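You operate a simulated robot arm through the tools that you are given. There is no shell and no other tool. Be economical: measure what you need, move in short steps, check, and stop when the job is done.

Carry out the task below with a simulated robot arm. There is one attempt and no reset: what you move stays moved.

TASK
Stack the jar labelled "16 TO GO" from the worktop on top of the jar labelled "13 TO GO".

It is judged by the outcome, as a careful person would: the job done as asked, and still so three seconds after it is handed in. It fails if anything else is knocked over, pushed out of place, dropped, spilled or broken.

THE ROBOT
A 7-joint arm with a two-finger parallel gripper, fixed in place. Base frame: the origin is at the foot of the arm, x ahead of it, y to its left, z up; the work surface is at about z = 0. Lengths are in m, angles in rad, forces in N, time in s.
With the tool pointing down near the work surface it reaches from about 0.24 to 0.62 m from the base axis. Its first joint turns from -1.152 to 1.152 rad. Payload 2.6 kg.
Tool frame: the origin (TCP) lies between the finger pads and is the grasp point; the fingertips stand 0.03 m ahead of it; z points along the fingers, y is the line along which they close. The gripper opens to 0.094 m. The fingers are 0.028 m wide and 0.01 m thick; the gripper's body (0.05 by 0.096 m) begins 0.055 m behind the TCP.
Orientation is told as [roll, pitch, yaw] about the base's x, y, z axes, in that order, counted from this pose: with the fingers straight down and closing along the base's y, the tool's x points along the base's -x, its y along +y and its z along -z.

THE INTERFACE
- The arm moves only by the tool apply_moves. Its argument "increments" is a list that holds one entry, the list of rows, each a list of 5 numbers: the shift along the tool's x, y, z in units of 20 mm (1.0 is 20 mm), then the turn about the tool's z in units of 8 degrees (1.0 is 8 degrees), then the finger opening in m, from 0 to 0.094. In form: [[[dx, dy, dz, twist, jaw], ...]]. A call has 1 to 20 rows; each row shifts and turns the commanded pose from where the row before left it, along the tool's axes as they then stand. A call with a number of a shift or a turn outside -1 to 1 is refused whole. A row lasts 0.2 s, in which the tool goes at most 0.05 m and 0.15 rad; a call with a longer step from one row to the next is refused whole, and so is a gripper value outside its range. A pose out of reach is approached as far as the arm can. The call stops where the force on the tool passes 40 N (or 10 N more than at its start, if that is more) or the arm is blocked; 0.2 s more then pass. The fingers move at their own pace (about 0.072 m/s each) and stop on an object; they squeeze with about 23 N. The grip force told is the motor's: it shows also when the fingers shut on nothing. Time passes only in rows, and 0.2 s behind the last, so rows that do not move let the fingers close. It gives the time, the measured TCP pose, the force on the tool (base axes), the opening and the grip force at its end, in the units of the frame above (readings bear some noise), and new pictures: "pictures" is both (left out), scene, wrist or none.
- Cameras (640 x 400 px; columns grow to the right, rows downward): "scene" is fixed at [0.0179, 0.4209, 0.5547]; the picture's right is [-0.90, -0.44, 0.00], its down [-0.28, 0.57, -0.77] and it looks along [0.34, -0.70, -0.63] (base axes); focal length 240 px, centre (320, 200). "wrist" rides on the gripper at [-0.037, 0, -0.058] in the tool frame; the picture's right is [0.00, -1.00, 0.00], its down [0.97, 0.00, -0.24] and it looks along [0.24, 0.00, 0.97] (tool axes); focal length 218 px, centre (320, 200).
- point_at(camera, pixels): for up to 12 pixels [column, row] of the newest picture of that camera ("zoom" is the newest enlarged one), the place [x, y, z] in the base frame of the surface seen there, good to about 0.002 m. No time passes.
- close_up(camera, box): a new picture of the part [left, top, right, bottom] of that camera's present view, enlarged. No time passes.
- hand_in(): hands the job in; it is judged then, once.

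Work in short steps. Measure before you move; look again where a grasp or a placing could have gone wrong, and mend it. You have 60 turns and 120 pictures in all, the two below and enlarged ones among them. Open the gripper and draw the arm clear of the work before you hand the job in, unless the task says otherwise; then end with one line.

The tools are called after "Call:" as a command line: name --argument value ..., lists and objects as JSON in quotes. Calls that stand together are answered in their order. apply_moves: Moves the arm, as the interface text tells. Its arguments: {"type":"object","properties":{"increments":{"type":"array"},"pictures":{"type":"string","enum":["both","scene","wrist","none"]}},"required":["increments"]} The other tools are called the same way: point_at (camera, pixels) gives the place of the surface under pixels of a picture; close_up (camera, box) takes an enlarged picture of a part of a camera's view; hand_in () hands the job in.

At the start:

```text
time: 0.0
ee_pos: [0.3332, -0.0812, 0.3913]
tcp_rot: [0.0, 0.0, -0.001]
contact_force: [0.9, -0.7, -0.3]
opening: 0.094
grip_force: 0.1
```

scene: 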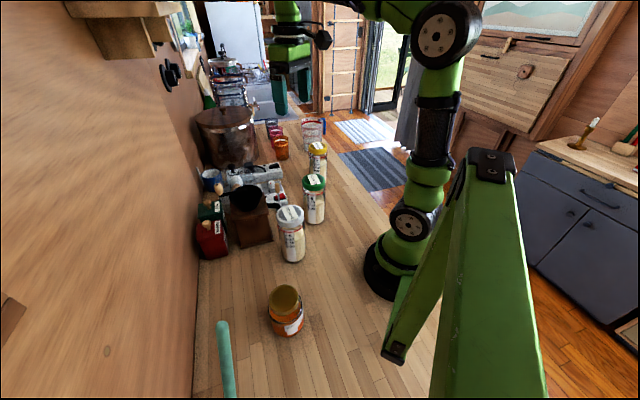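
wrist: 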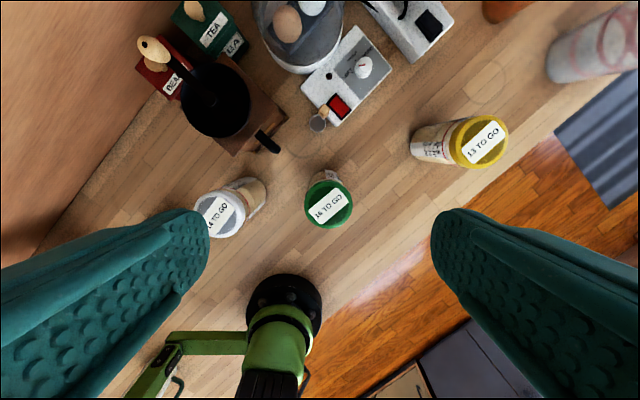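

The wrist view shows three lidded jars: white (218,213), green (328,203) and yellow (480,140). I'll enlarge them to read the labels.

Call:
close_up --camera "wrist" --box '[180, 100, 520, 250]'

Call:
close_up --camera "scene" --box '[240, 120, 360, 350]'

Call:
point_at --camera "wrist" --pixels '[[218, 213], [328, 203], [480, 140], [470, 140], [505, 140], [455, 140], [484, 119], [477, 164], [352, 205], [305, 203]]'

Call:
point_at --camera "scene" --pixels '[[290, 215], [314, 183], [317, 149], [284, 300], [292, 259], [316, 220], [318, 176], [305, 212], [276, 216], [305, 185], [326, 183]]'

```text
1.88 times, centred on (350, 175) of wrist
```

zoom: 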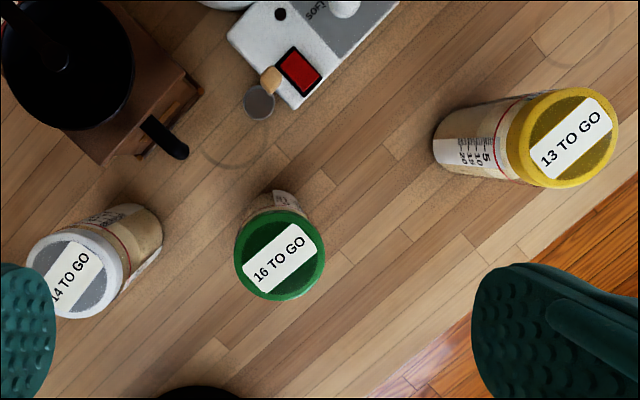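

```text
1.74 times, centred on (300, 235) of scene
```

zoom: 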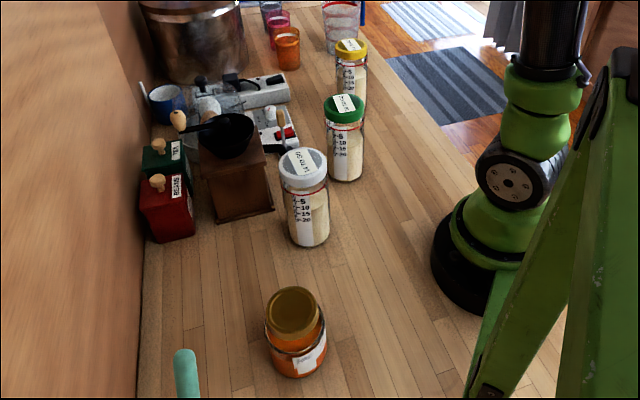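

```text
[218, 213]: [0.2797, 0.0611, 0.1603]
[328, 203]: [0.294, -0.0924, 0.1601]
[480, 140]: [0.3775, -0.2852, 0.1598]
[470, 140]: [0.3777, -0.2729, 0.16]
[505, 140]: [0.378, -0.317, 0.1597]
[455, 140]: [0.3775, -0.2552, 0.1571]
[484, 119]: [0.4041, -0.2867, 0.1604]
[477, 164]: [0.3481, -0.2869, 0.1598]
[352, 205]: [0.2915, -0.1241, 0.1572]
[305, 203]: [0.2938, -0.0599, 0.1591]
```

```text
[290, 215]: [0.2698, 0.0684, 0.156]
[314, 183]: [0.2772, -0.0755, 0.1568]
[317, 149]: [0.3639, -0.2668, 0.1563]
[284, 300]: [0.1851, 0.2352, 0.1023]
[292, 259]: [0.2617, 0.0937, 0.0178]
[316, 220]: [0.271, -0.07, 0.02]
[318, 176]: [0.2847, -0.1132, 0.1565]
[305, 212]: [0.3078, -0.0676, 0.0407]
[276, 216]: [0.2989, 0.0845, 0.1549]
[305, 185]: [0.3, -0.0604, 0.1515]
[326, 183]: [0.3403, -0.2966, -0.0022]
```

The green lid is "16 TO GO", centred near (0.293, -0.092) with its top at about z = 0.16. The yellow lid is "13 TO GO", near (0.378, -0.287). I'll move above the green jar, staying well clear of it.

Call:
apply_moves --increments '[[[0.5, -0.14, 0.8, 0, 0.094], [0.5, -0.14, 0.8, 0, 0.094], [0.5, -0.14, 0.8, 0, 0.094], [0.5, -0.13, 0.8, 0, 0.094], [0, 0, 0.8, 0, 0.094], [0, 0, 0, 0, 0.094]]]'

```text
time: 1.4
ee_pos: [0.2922, -0.0918, 0.3111]
tcp_rot: [-0.001, 0.001, 0.0]
contact_force: [-0.6, 0.7, -0.2]
opening: 0.0939
grip_force: 0.1
```

scene: 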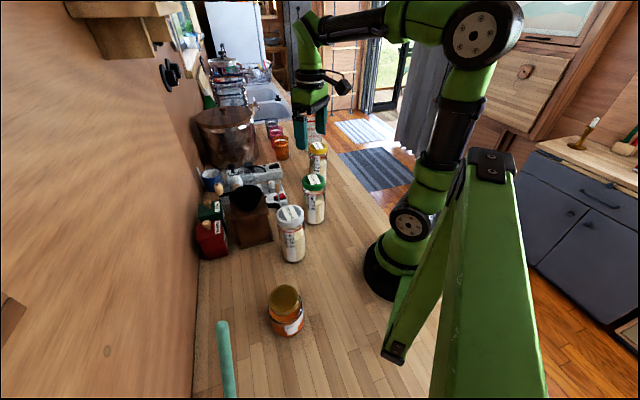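
wrist: 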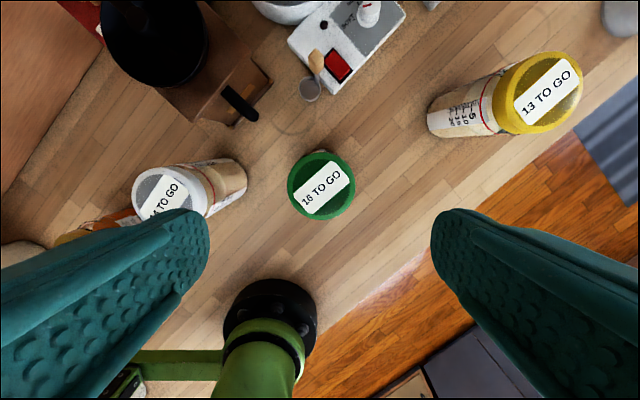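

The green lid now spans about x 287–356 and y 152–221 px. I'll measure its edges and the yellow lid's.

Call:
point_at --camera "wrist" --pixels '[[290, 188], [353, 186], [321, 156], [321, 217], [321, 186], [497, 95], [578, 88], [537, 56], [537, 128], [540, 92], [194, 210], [210, 190]]'

Call:
close_up --camera "wrist" --box '[270, 130, 370, 230]'

Call:
close_up --camera "scene" --box '[260, 130, 350, 230]'

```text
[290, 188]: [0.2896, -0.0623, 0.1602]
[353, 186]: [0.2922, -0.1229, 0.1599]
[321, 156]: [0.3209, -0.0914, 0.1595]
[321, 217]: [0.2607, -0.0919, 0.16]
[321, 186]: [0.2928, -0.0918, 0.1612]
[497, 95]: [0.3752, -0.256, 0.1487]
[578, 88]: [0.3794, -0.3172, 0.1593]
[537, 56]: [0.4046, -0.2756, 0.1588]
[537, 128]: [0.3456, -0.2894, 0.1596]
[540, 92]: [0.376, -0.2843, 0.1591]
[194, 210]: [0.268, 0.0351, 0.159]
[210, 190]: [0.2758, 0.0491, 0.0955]
```

```text
4.00 times, centred on (320, 180) of wrist
```

zoom: 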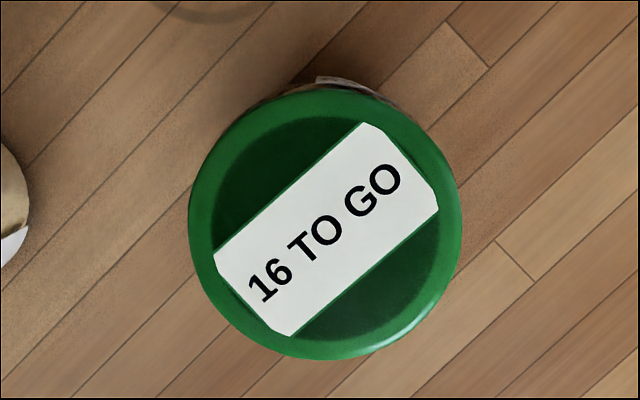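

```text
4.00 times, centred on (305, 180) of scene
```

zoom: 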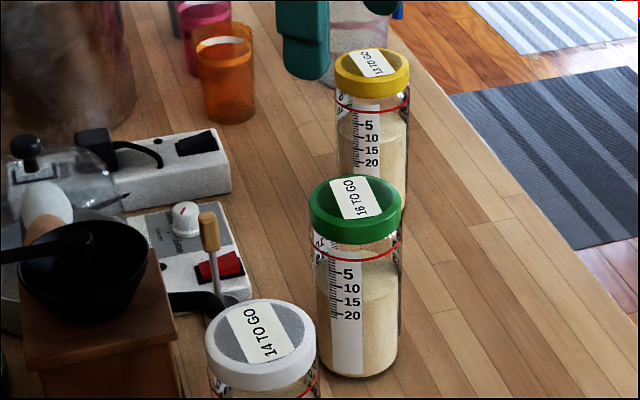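

The green lid centre is about (0.291, -0.0925) and its diameter about 0.063. The TCP is aligned with it, so I'll descend to z ≈ 0.135 with the fingers open.

Call:
apply_moves --increments '[[[0.04, -0.03, 0.8, 0, 0.094], [0, 0, 0.8, 0, 0.094], [0, 0, 0.8, 0, 0.094], [0, 0, 0.8, 0, 0.094], [0, 0, 0.8, 0, 0.094], [0, 0, 0.8, 0, 0.094], [0, 0, 0.8, 0, 0.094], [0, 0, 0.8, 0, 0.094], [0, 0, 0.8, 0, 0.094], [0, 0, 0.8, 0, 0.094], [0, 0, 0.8, 0, 0.094], [0, 0, 0, 0, 0.094]]]'

```text
time: 4.0
ee_pos: [0.2907, -0.0937, 0.1345]
tcp_rot: [0.001, -0.002, -0.002]
contact_force: [-0.3, 0.4, -0.1]
opening: 0.0939
grip_force: 0.0
```

scene: 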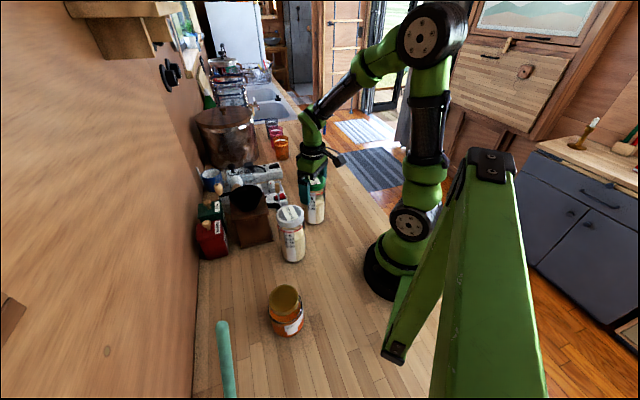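
wrist: 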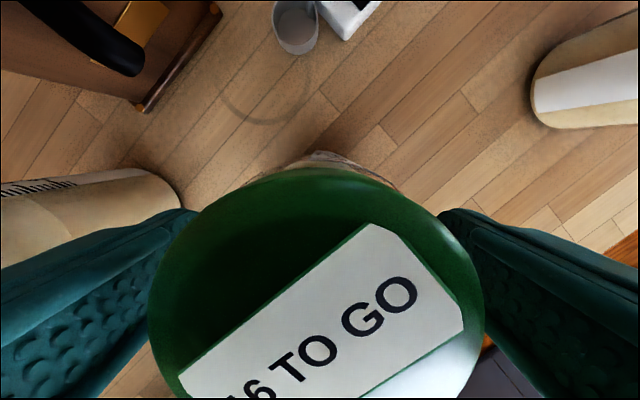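

The lid sits centred between the fingers (about x 150–485 px), so I'll close them.

Call:
apply_moves --increments '[[[0, 0, 0, 0, 0.07], [0, 0, 0, 0, 0.06], [0, 0, 0, 0, 0.04], [0, 0, 0, 0, 0.04], [0, 0, 0, 0, 0.04]]]' --pictures "wrist"

```text
time: 5.2
ee_pos: [0.2923, -0.092, 0.1359]
tcp_rot: [0.002, 0.001, 0.001]
contact_force: [0.2, 0.5, -0.1]
opening: 0.0703
grip_force: 22.7
```

wrist: 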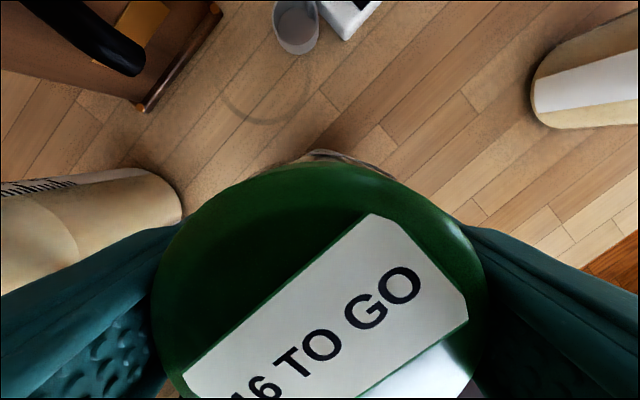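

The fingers stopped at 0.070 with a 22.7 N grip. I'll lift slightly and check that the whole jar comes up.

Call:
apply_moves --increments '[[[0, 0, -0.3, 0, 0.04], [0, 0, -0.5, 0, 0.04], [0, 0, -0.7, 0, 0.04], [0, 0, 0, 0, 0.04]]]'

Call:
close_up --camera "scene" --box '[260, 130, 350, 230]'

```text
time: 6.2
ee_pos: [0.2926, -0.0919, 0.164]
tcp_rot: [-0.003, -0.001, -0.001]
contact_force: [0.1, -0.1, -4.6]
opening: 0.0701
grip_force: 23.1
```

scene: 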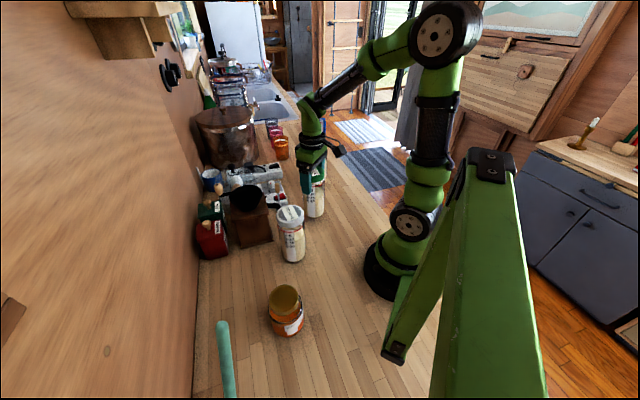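
wrist: 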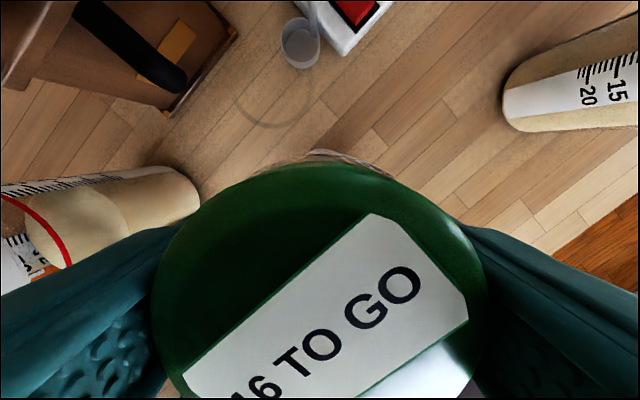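

```text
4.00 times, centred on (305, 180) of scene
```

zoom: 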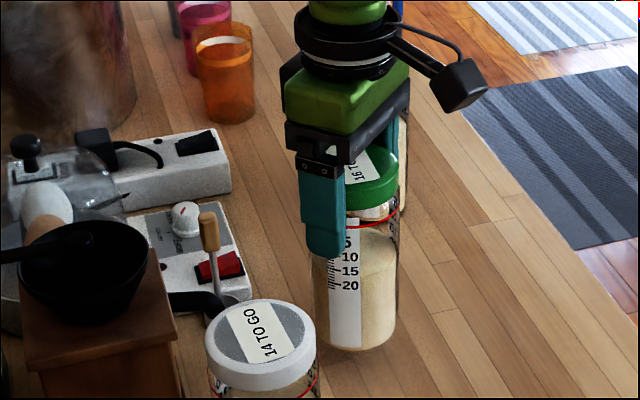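

The whole jar lifted (4.6 N load). I'll raise it to z ≈ 0.34, so its bottom is at about 0.205 and clears the 0.16 lid tops.

Call:
apply_moves --increments '[[[0, 0, -0.7, 0, 0.04], [0, 0, -0.8, 0, 0.04], [0, 0, -0.8, 0, 0.04], [0, 0, -0.8, 0, 0.04], [0, 0, -0.8, 0, 0.04], [0, 0, -0.8, 0, 0.04], [0, 0, -0.8, 0, 0.04], [0, 0, -0.8, 0, 0.04], [0, 0, -0.8, 0, 0.04], [0, 0, -0.8, 0, 0.04], [0, 0, -0.8, 0, 0.04], [0, 0, -0.4, 0, 0.04], [0, 0, 0, 0, 0.04]]]'

```text
time: 9.0
ee_pos: [0.2936, -0.0911, 0.3474]
tcp_rot: [-0.001, 0.0, 0.002]
contact_force: [0.4, 0.3, -4.4]
opening: 0.0702
grip_force: 22.3
```

scene: 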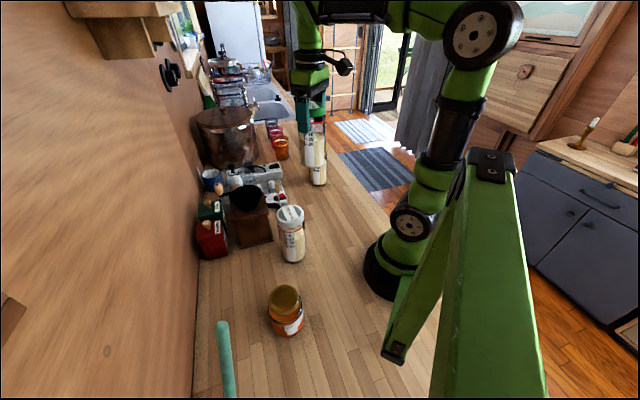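
wrist: 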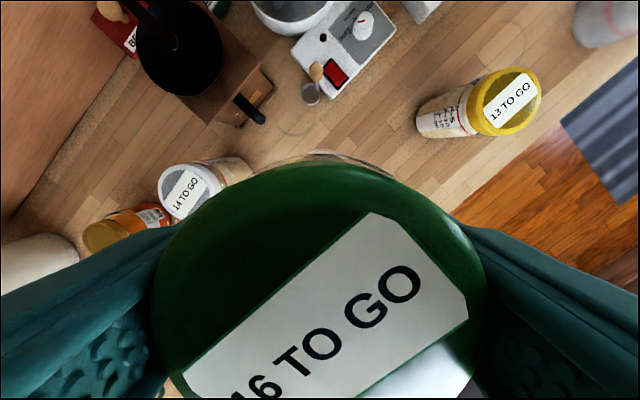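

Now I need an accurate yellow lid centre, so I'll enlarge it and measure its rim.

Call:
close_up --camera "wrist" --box '[440, 50, 560, 150]'

```text
4.00 times, centred on (500, 100) of wrist
```

zoom: 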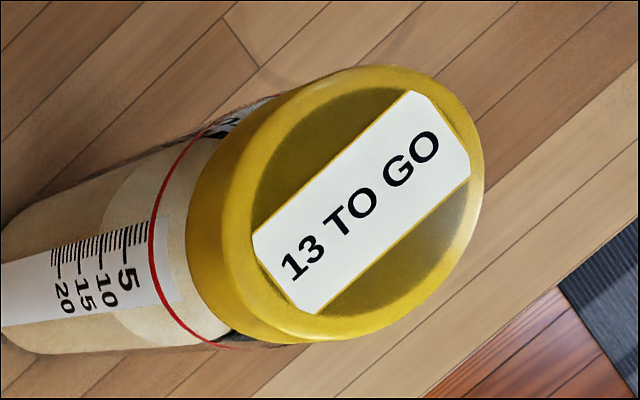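

Call:
point_at --camera "zoom" --pixels '[[362, 202], [254, 238], [413, 93], [469, 170], [312, 312], [484, 165], [400, 68], [480, 205], [320, 338], [400, 320], [253, 215], [468, 130]]'

Call:
point_at --camera "wrist" --pixels '[[372, 214], [467, 305], [183, 376], [320, 300], [165, 270], [478, 260], [318, 172]]'

```text
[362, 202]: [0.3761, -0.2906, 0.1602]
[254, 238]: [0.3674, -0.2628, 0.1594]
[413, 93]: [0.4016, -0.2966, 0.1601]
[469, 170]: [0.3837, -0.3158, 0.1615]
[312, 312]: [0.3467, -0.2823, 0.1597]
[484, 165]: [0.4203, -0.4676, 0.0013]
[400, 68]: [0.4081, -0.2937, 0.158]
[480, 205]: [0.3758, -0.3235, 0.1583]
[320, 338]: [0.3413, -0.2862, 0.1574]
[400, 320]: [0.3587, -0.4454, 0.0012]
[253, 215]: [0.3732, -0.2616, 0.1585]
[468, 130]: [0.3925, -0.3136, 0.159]
```

```text
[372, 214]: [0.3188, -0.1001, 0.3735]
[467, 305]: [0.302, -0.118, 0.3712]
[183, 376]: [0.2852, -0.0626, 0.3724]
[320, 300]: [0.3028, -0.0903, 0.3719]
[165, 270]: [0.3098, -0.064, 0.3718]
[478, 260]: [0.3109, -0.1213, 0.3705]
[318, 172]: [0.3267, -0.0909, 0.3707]
```

The yellow lid centre is (0.375, -0.289) and the held jar's axis is (0.2926, -0.0912). I'll carry the jar across by (+0.082, -0.198) at constant height.

Call:
apply_moves --increments '[[[-0.2, -0.4, 0, 0, 0.04], [-0.28, -0.68, 0, 0, 0.04], [-0.28, -0.68, 0, 0, 0.04], [-0.28, -0.68, 0, 0, 0.04], [-0.28, -0.68, 0, 0, 0.04], [-0.28, -0.68, 0, 0, 0.04], [-0.28, -0.68, 0, 0, 0.04], [-0.28, -0.68, 0, 0, 0.04], [-0.28, -0.68, 0, 0, 0.04], [-0.28, -0.68, 0, 0, 0.04], [-0.28, -0.68, 0, 0, 0.04], [-0.28, -0.68, 0, 0, 0.04], [-0.28, -0.68, 0, 0, 0.04], [-0.28, -0.68, 0, 0, 0.04], [-0.28, -0.66, 0, 0, 0.04], [0, 0, 0, 0, 0.04], [0, 0, 0, 0, 0.04]]]'

Call:
close_up --camera "scene" --box '[265, 70, 365, 200]'

```text
time: 12.6
ee_pos: [0.3762, -0.2898, 0.3486]
tcp_rot: [0.0, -0.001, 0.0]
contact_force: [-0.4, -0.5, -4.7]
opening: 0.0702
grip_force: 23.2
```

scene: 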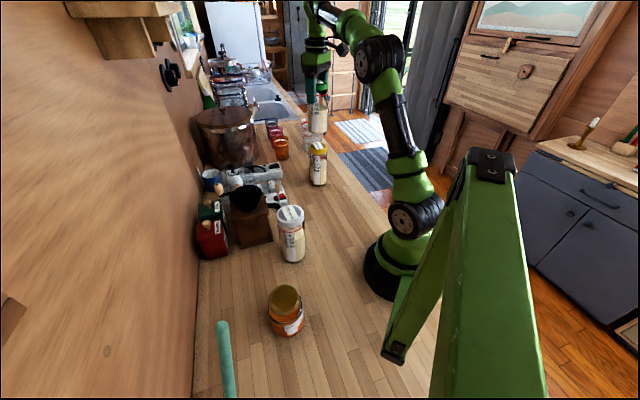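
wrist: 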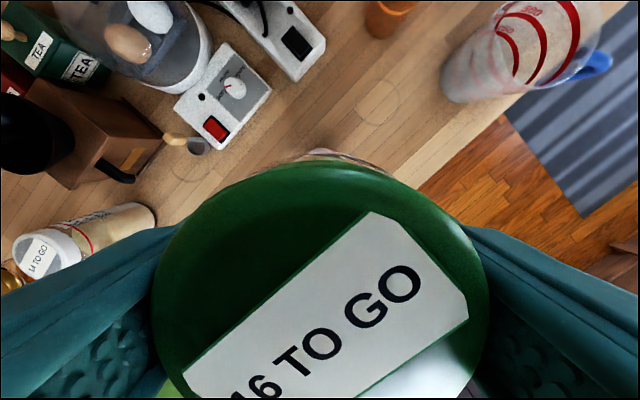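

```text
3.08 times, centred on (315, 135) of scene
```

zoom: 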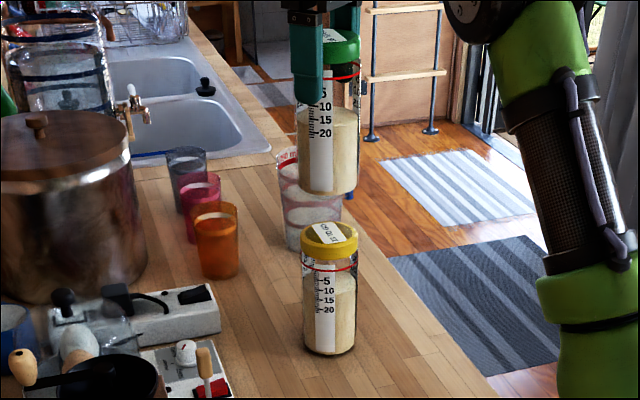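

The jar hangs directly above the yellow jar with clear space between them. I'll lower 44 mm to just above expected contact (TCP ≈ 0.296) and check alignment.

Call:
apply_moves --increments '[[[0, 0, 0.5, 0, 0.04], [0, 0, 0.5, 0, 0.04], [0, 0, 0.4, 0, 0.04], [0, 0, 0.4, 0, 0.04], [0, 0, 0.3, 0, 0.04], [0, 0, 0.1, 0, 0.04], [0, 0, 0, 0, 0.04]]]' --pictures "scene"

Call:
close_up --camera "scene" --box '[285, 90, 355, 200]'

```text
time: 14.2
ee_pos: [0.3758, -0.2897, 0.3037]
tcp_rot: [0.002, -0.001, 0.001]
contact_force: [0.5, 0.0, -3.5]
opening: 0.0701
grip_force: 23.1
```

scene: 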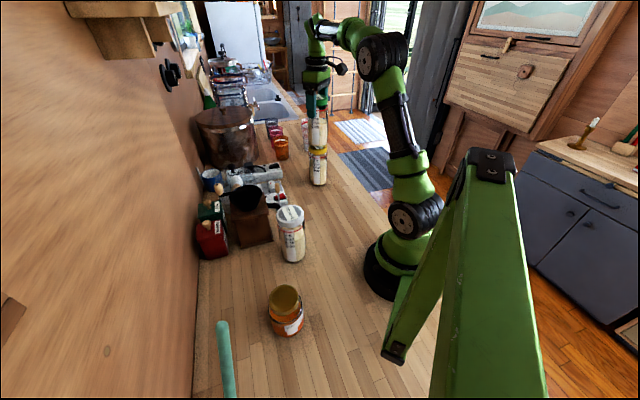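

```text
3.64 times, centred on (320, 145) of scene
```

zoom: 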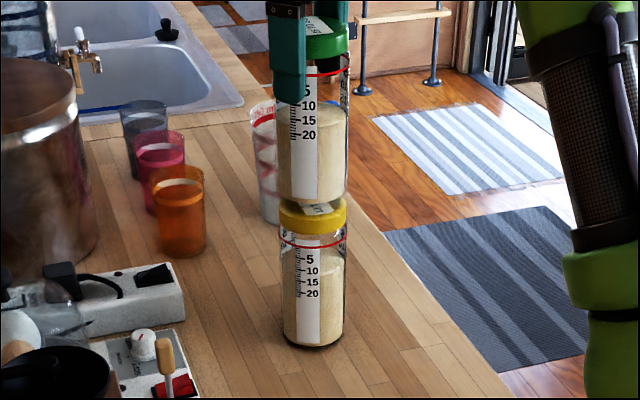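

It is well aligned with a small gap left. I'll lower about 5 mm in small steps and watch the force.

Call:
apply_moves --increments '[[[0, 0, 0.08, 0, 0.04], [0, 0, 0.08, 0, 0.04], [0, 0, 0.05, 0, 0.04], [0, 0, 0.05, 0, 0.04], [0, 0, 0, 0, 0.04]]]' --pictures "none"

Call:
close_up --camera "scene" --box '[285, 90, 355, 200]'

```text
time: 15.4
ee_pos: [0.3751, -0.2899, 0.2977]
tcp_rot: [0.0, 0.0, -0.002]
contact_force: [1.1, -0.9, -4.1]
opening: 0.0701
grip_force: 22.9
```

```text
3.64 times, centred on (320, 145) of scene
```

zoom: 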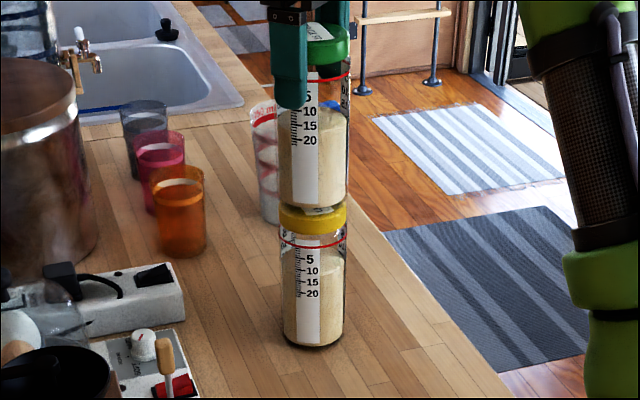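

There's no contact yet; the tool still carries the full 4.1 N. I'll keep going in 0.5 mm steps.

Call:
apply_moves --increments '[[[0, 0, 0.03, 0, 0.04], [0, 0, 0.03, 0, 0.04], [0, 0, 0.025, 0, 0.04], [0, 0, 0, 0, 0.04]]]' --pictures "none"

```text
time: 16.4
ee_pos: [0.3747, -0.2907, 0.2957]
tcp_rot: [0.001, 0.0, 0.001]
contact_force: [0.3, 0.1, -5.5]
opening: 0.0702
grip_force: 23.2
```

Call:
apply_moves --increments '[[[0, 0, 0.03, 0, 0.04], [0, 0, 0.02, 0, 0.04], [0, 0, 0, 0, 0.04]]]' --pictures "none"

```text
time: 17.2
ee_pos: [0.3752, -0.2913, 0.2955]
tcp_rot: [-0.001, 0.0, -0.001]
contact_force: [-1.1, -0.3, -4.7]
opening: 0.0702
grip_force: 23.9
```

Call:
apply_moves --increments '[[[0, 0, 0.03, 0, 0.04], [0, 0, 0.02, 0, 0.04], [0, 0, 0, 0, 0.04]]]' --pictures "none"

Call:
close_up --camera "scene" --box '[300, 135, 340, 165]'

```text
time: 18.0
ee_pos: [0.3753, -0.2889, 0.2938]
tcp_rot: [0.0, 0.0, -0.001]
contact_force: [0.4, 0.4, -6.3]
opening: 0.07
grip_force: 23.0
```

```text
13.33 times, centred on (320, 150) of scene
```

zoom: 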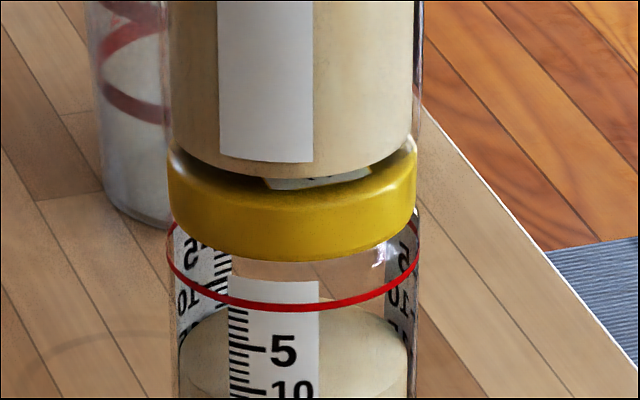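

The jar is very close and the side edges line up (170–415 px against 168–415 px). I'll continue in half-millimetre steps.

Call:
apply_moves --increments '[[[0, 0, 0.03, 0, 0.04], [0, 0, 0.02, 0, 0.04], [0, 0, 0, 0, 0.04]]]' --pictures "none"

```text
time: 18.8
ee_pos: [0.3749, -0.291, 0.294]
tcp_rot: [0.001, -0.002, 0.0]
contact_force: [-2.4, 2.4, 8.1]
opening: 0.0704
grip_force: 23.1
```

Contact: the load changed from -5 to +8 N. I'll ease up 0.3 mm and check.

Call:
apply_moves --increments '[[[0, 0, -0.015, 0, 0.04], [0, 0, 0, 0, 0.04]]]' --pictures "none"

Call:
close_up --camera "scene" --box '[285, 90, 355, 200]'

```text
time: 19.4
ee_pos: [0.3762, -0.2898, 0.2941]
tcp_rot: [-0.001, -0.003, 0.0]
contact_force: [0.1, 2.3, 12.4]
opening: 0.0701
grip_force: 22.9
```

```text
3.64 times, centred on (320, 145) of scene
```

zoom: 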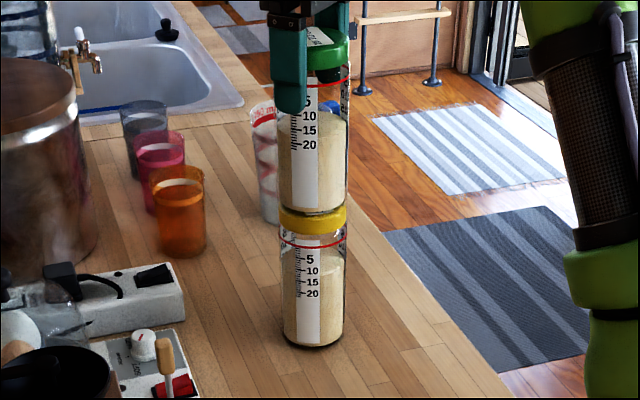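

Call:
apply_moves --increments '[[[0, 0, -0.02, 0, 0.04], [0, 0, 0, 0, 0.04], [0, 0, 0, 0, 0.04]]]' --pictures "none"

```text
time: 20.2
ee_pos: [0.376, -0.2903, 0.2947]
tcp_rot: [-0.001, 0.0, -0.001]
contact_force: [1.0, -2.7, 10.1]
opening: 0.0702
grip_force: 22.9
```

Call:
apply_moves --increments '[[[0, 0, -0.02, 0, 0.04], [0, 0, 0, 0, 0.04], [0, 0, 0, 0, 0.04]]]' --pictures "none"

```text
time: 21.0
ee_pos: [0.3753, -0.2888, 0.2928]
tcp_rot: [0.002, 0.002, -0.001]
contact_force: [1.5, -1.4, 1.1]
opening: 0.0701
grip_force: 23.1
```

The load is now close to zero, so the jar rests on the lid. I'll open the fingers slowly without moving the arm.

Call:
apply_moves --increments '[[[0, 0, 0, 0, 0.072], [0, 0, 0, 0, 0.075], [0, 0, 0, 0, 0.08], [0, 0, 0, 0, 0.086], [0, 0, 0, 0, 0.094], [0, 0, 0, 0, 0.094], [0, 0, 0, 0, 0.094]]]'

Call:
close_up --camera "scene" --box '[285, 90, 355, 200]'

```text
time: 22.6
ee_pos: [0.3757, -0.2911, 0.2938]
tcp_rot: [0.0, 0.0, 0.0]
contact_force: [0.0, -0.6, 0.2]
opening: 0.0938
grip_force: 0.1
```

scene: 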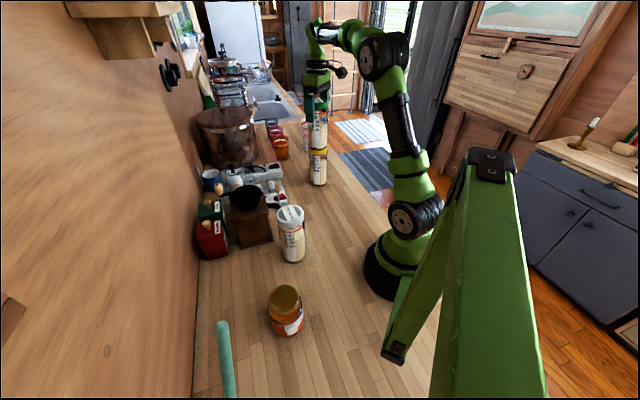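
wrist: 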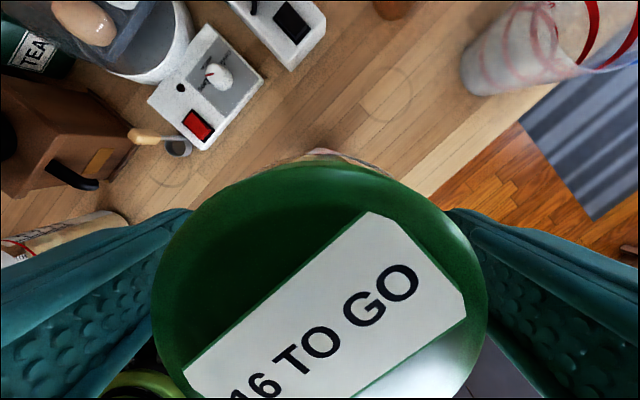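

```text
3.64 times, centred on (320, 145) of scene
```

zoom: 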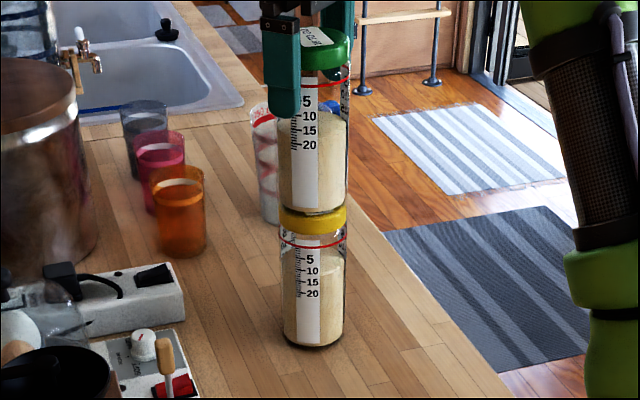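

The stack stands upright with the fingers clear on both sides. I'll withdraw straight up.

Call:
apply_moves --increments '[[[0, 0, -0.3, 0, 0.094], [0, 0, -0.5, 0, 0.094], [0, 0, -0.5, 0, 0.094], [0, 0, -0.6, 0, 0.094], [0, 0, -0.6, 0, 0.094], [0, 0, -0.6, 0, 0.094], [0, 0, -0.6, 0, 0.094], [0, 0, -0.6, 0, 0.094], [0, 0, -0.6, 0, 0.094], [0, 0, -0.6, 0, 0.094], [0, 0, 0, 0, 0.094], [0, 0, 0, 0, 0.094]]]'

Call:
close_up --camera "scene" --box '[285, 60, 365, 200]'

```text
time: 25.2
ee_pos: [0.3758, -0.2916, 0.4041]
tcp_rot: [0.0, 0.0, 0.0]
contact_force: [0.3, -0.6, -1.4]
opening: 0.094
grip_force: 0.1
```

scene: 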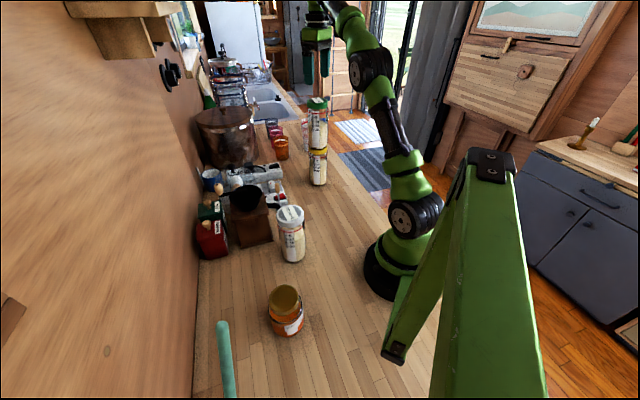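
wrist: 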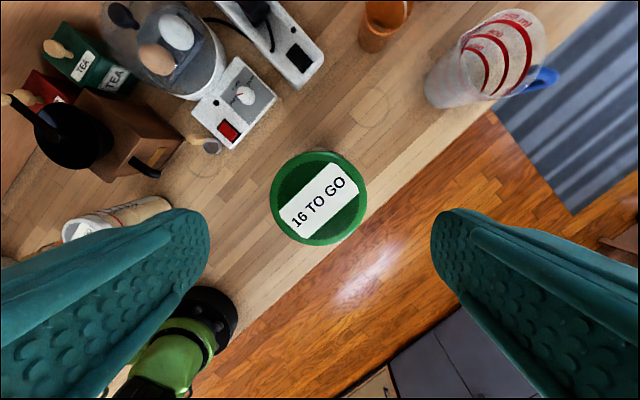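

```text
2.86 times, centred on (325, 130) of scene
```

zoom: 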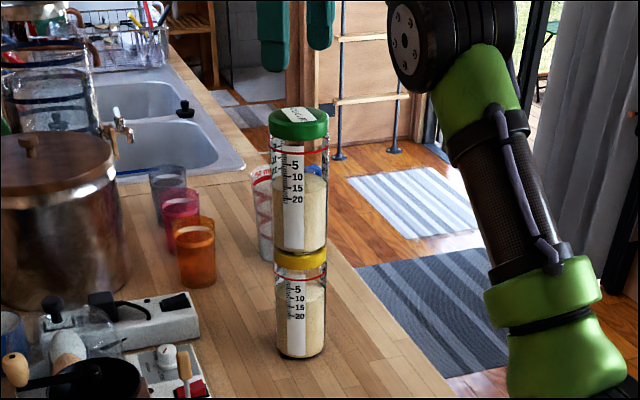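

The stack is upright and stable, the gripper is open and clear above it, and nothing else has moved. I'm handing it in.

Call:
hand_in

```text
The job is handed in.
```

The "16 TO GO" jar now stands upright on top of the "13 TO GO" jar, with the gripper open and clear, and nothing else was disturbed.
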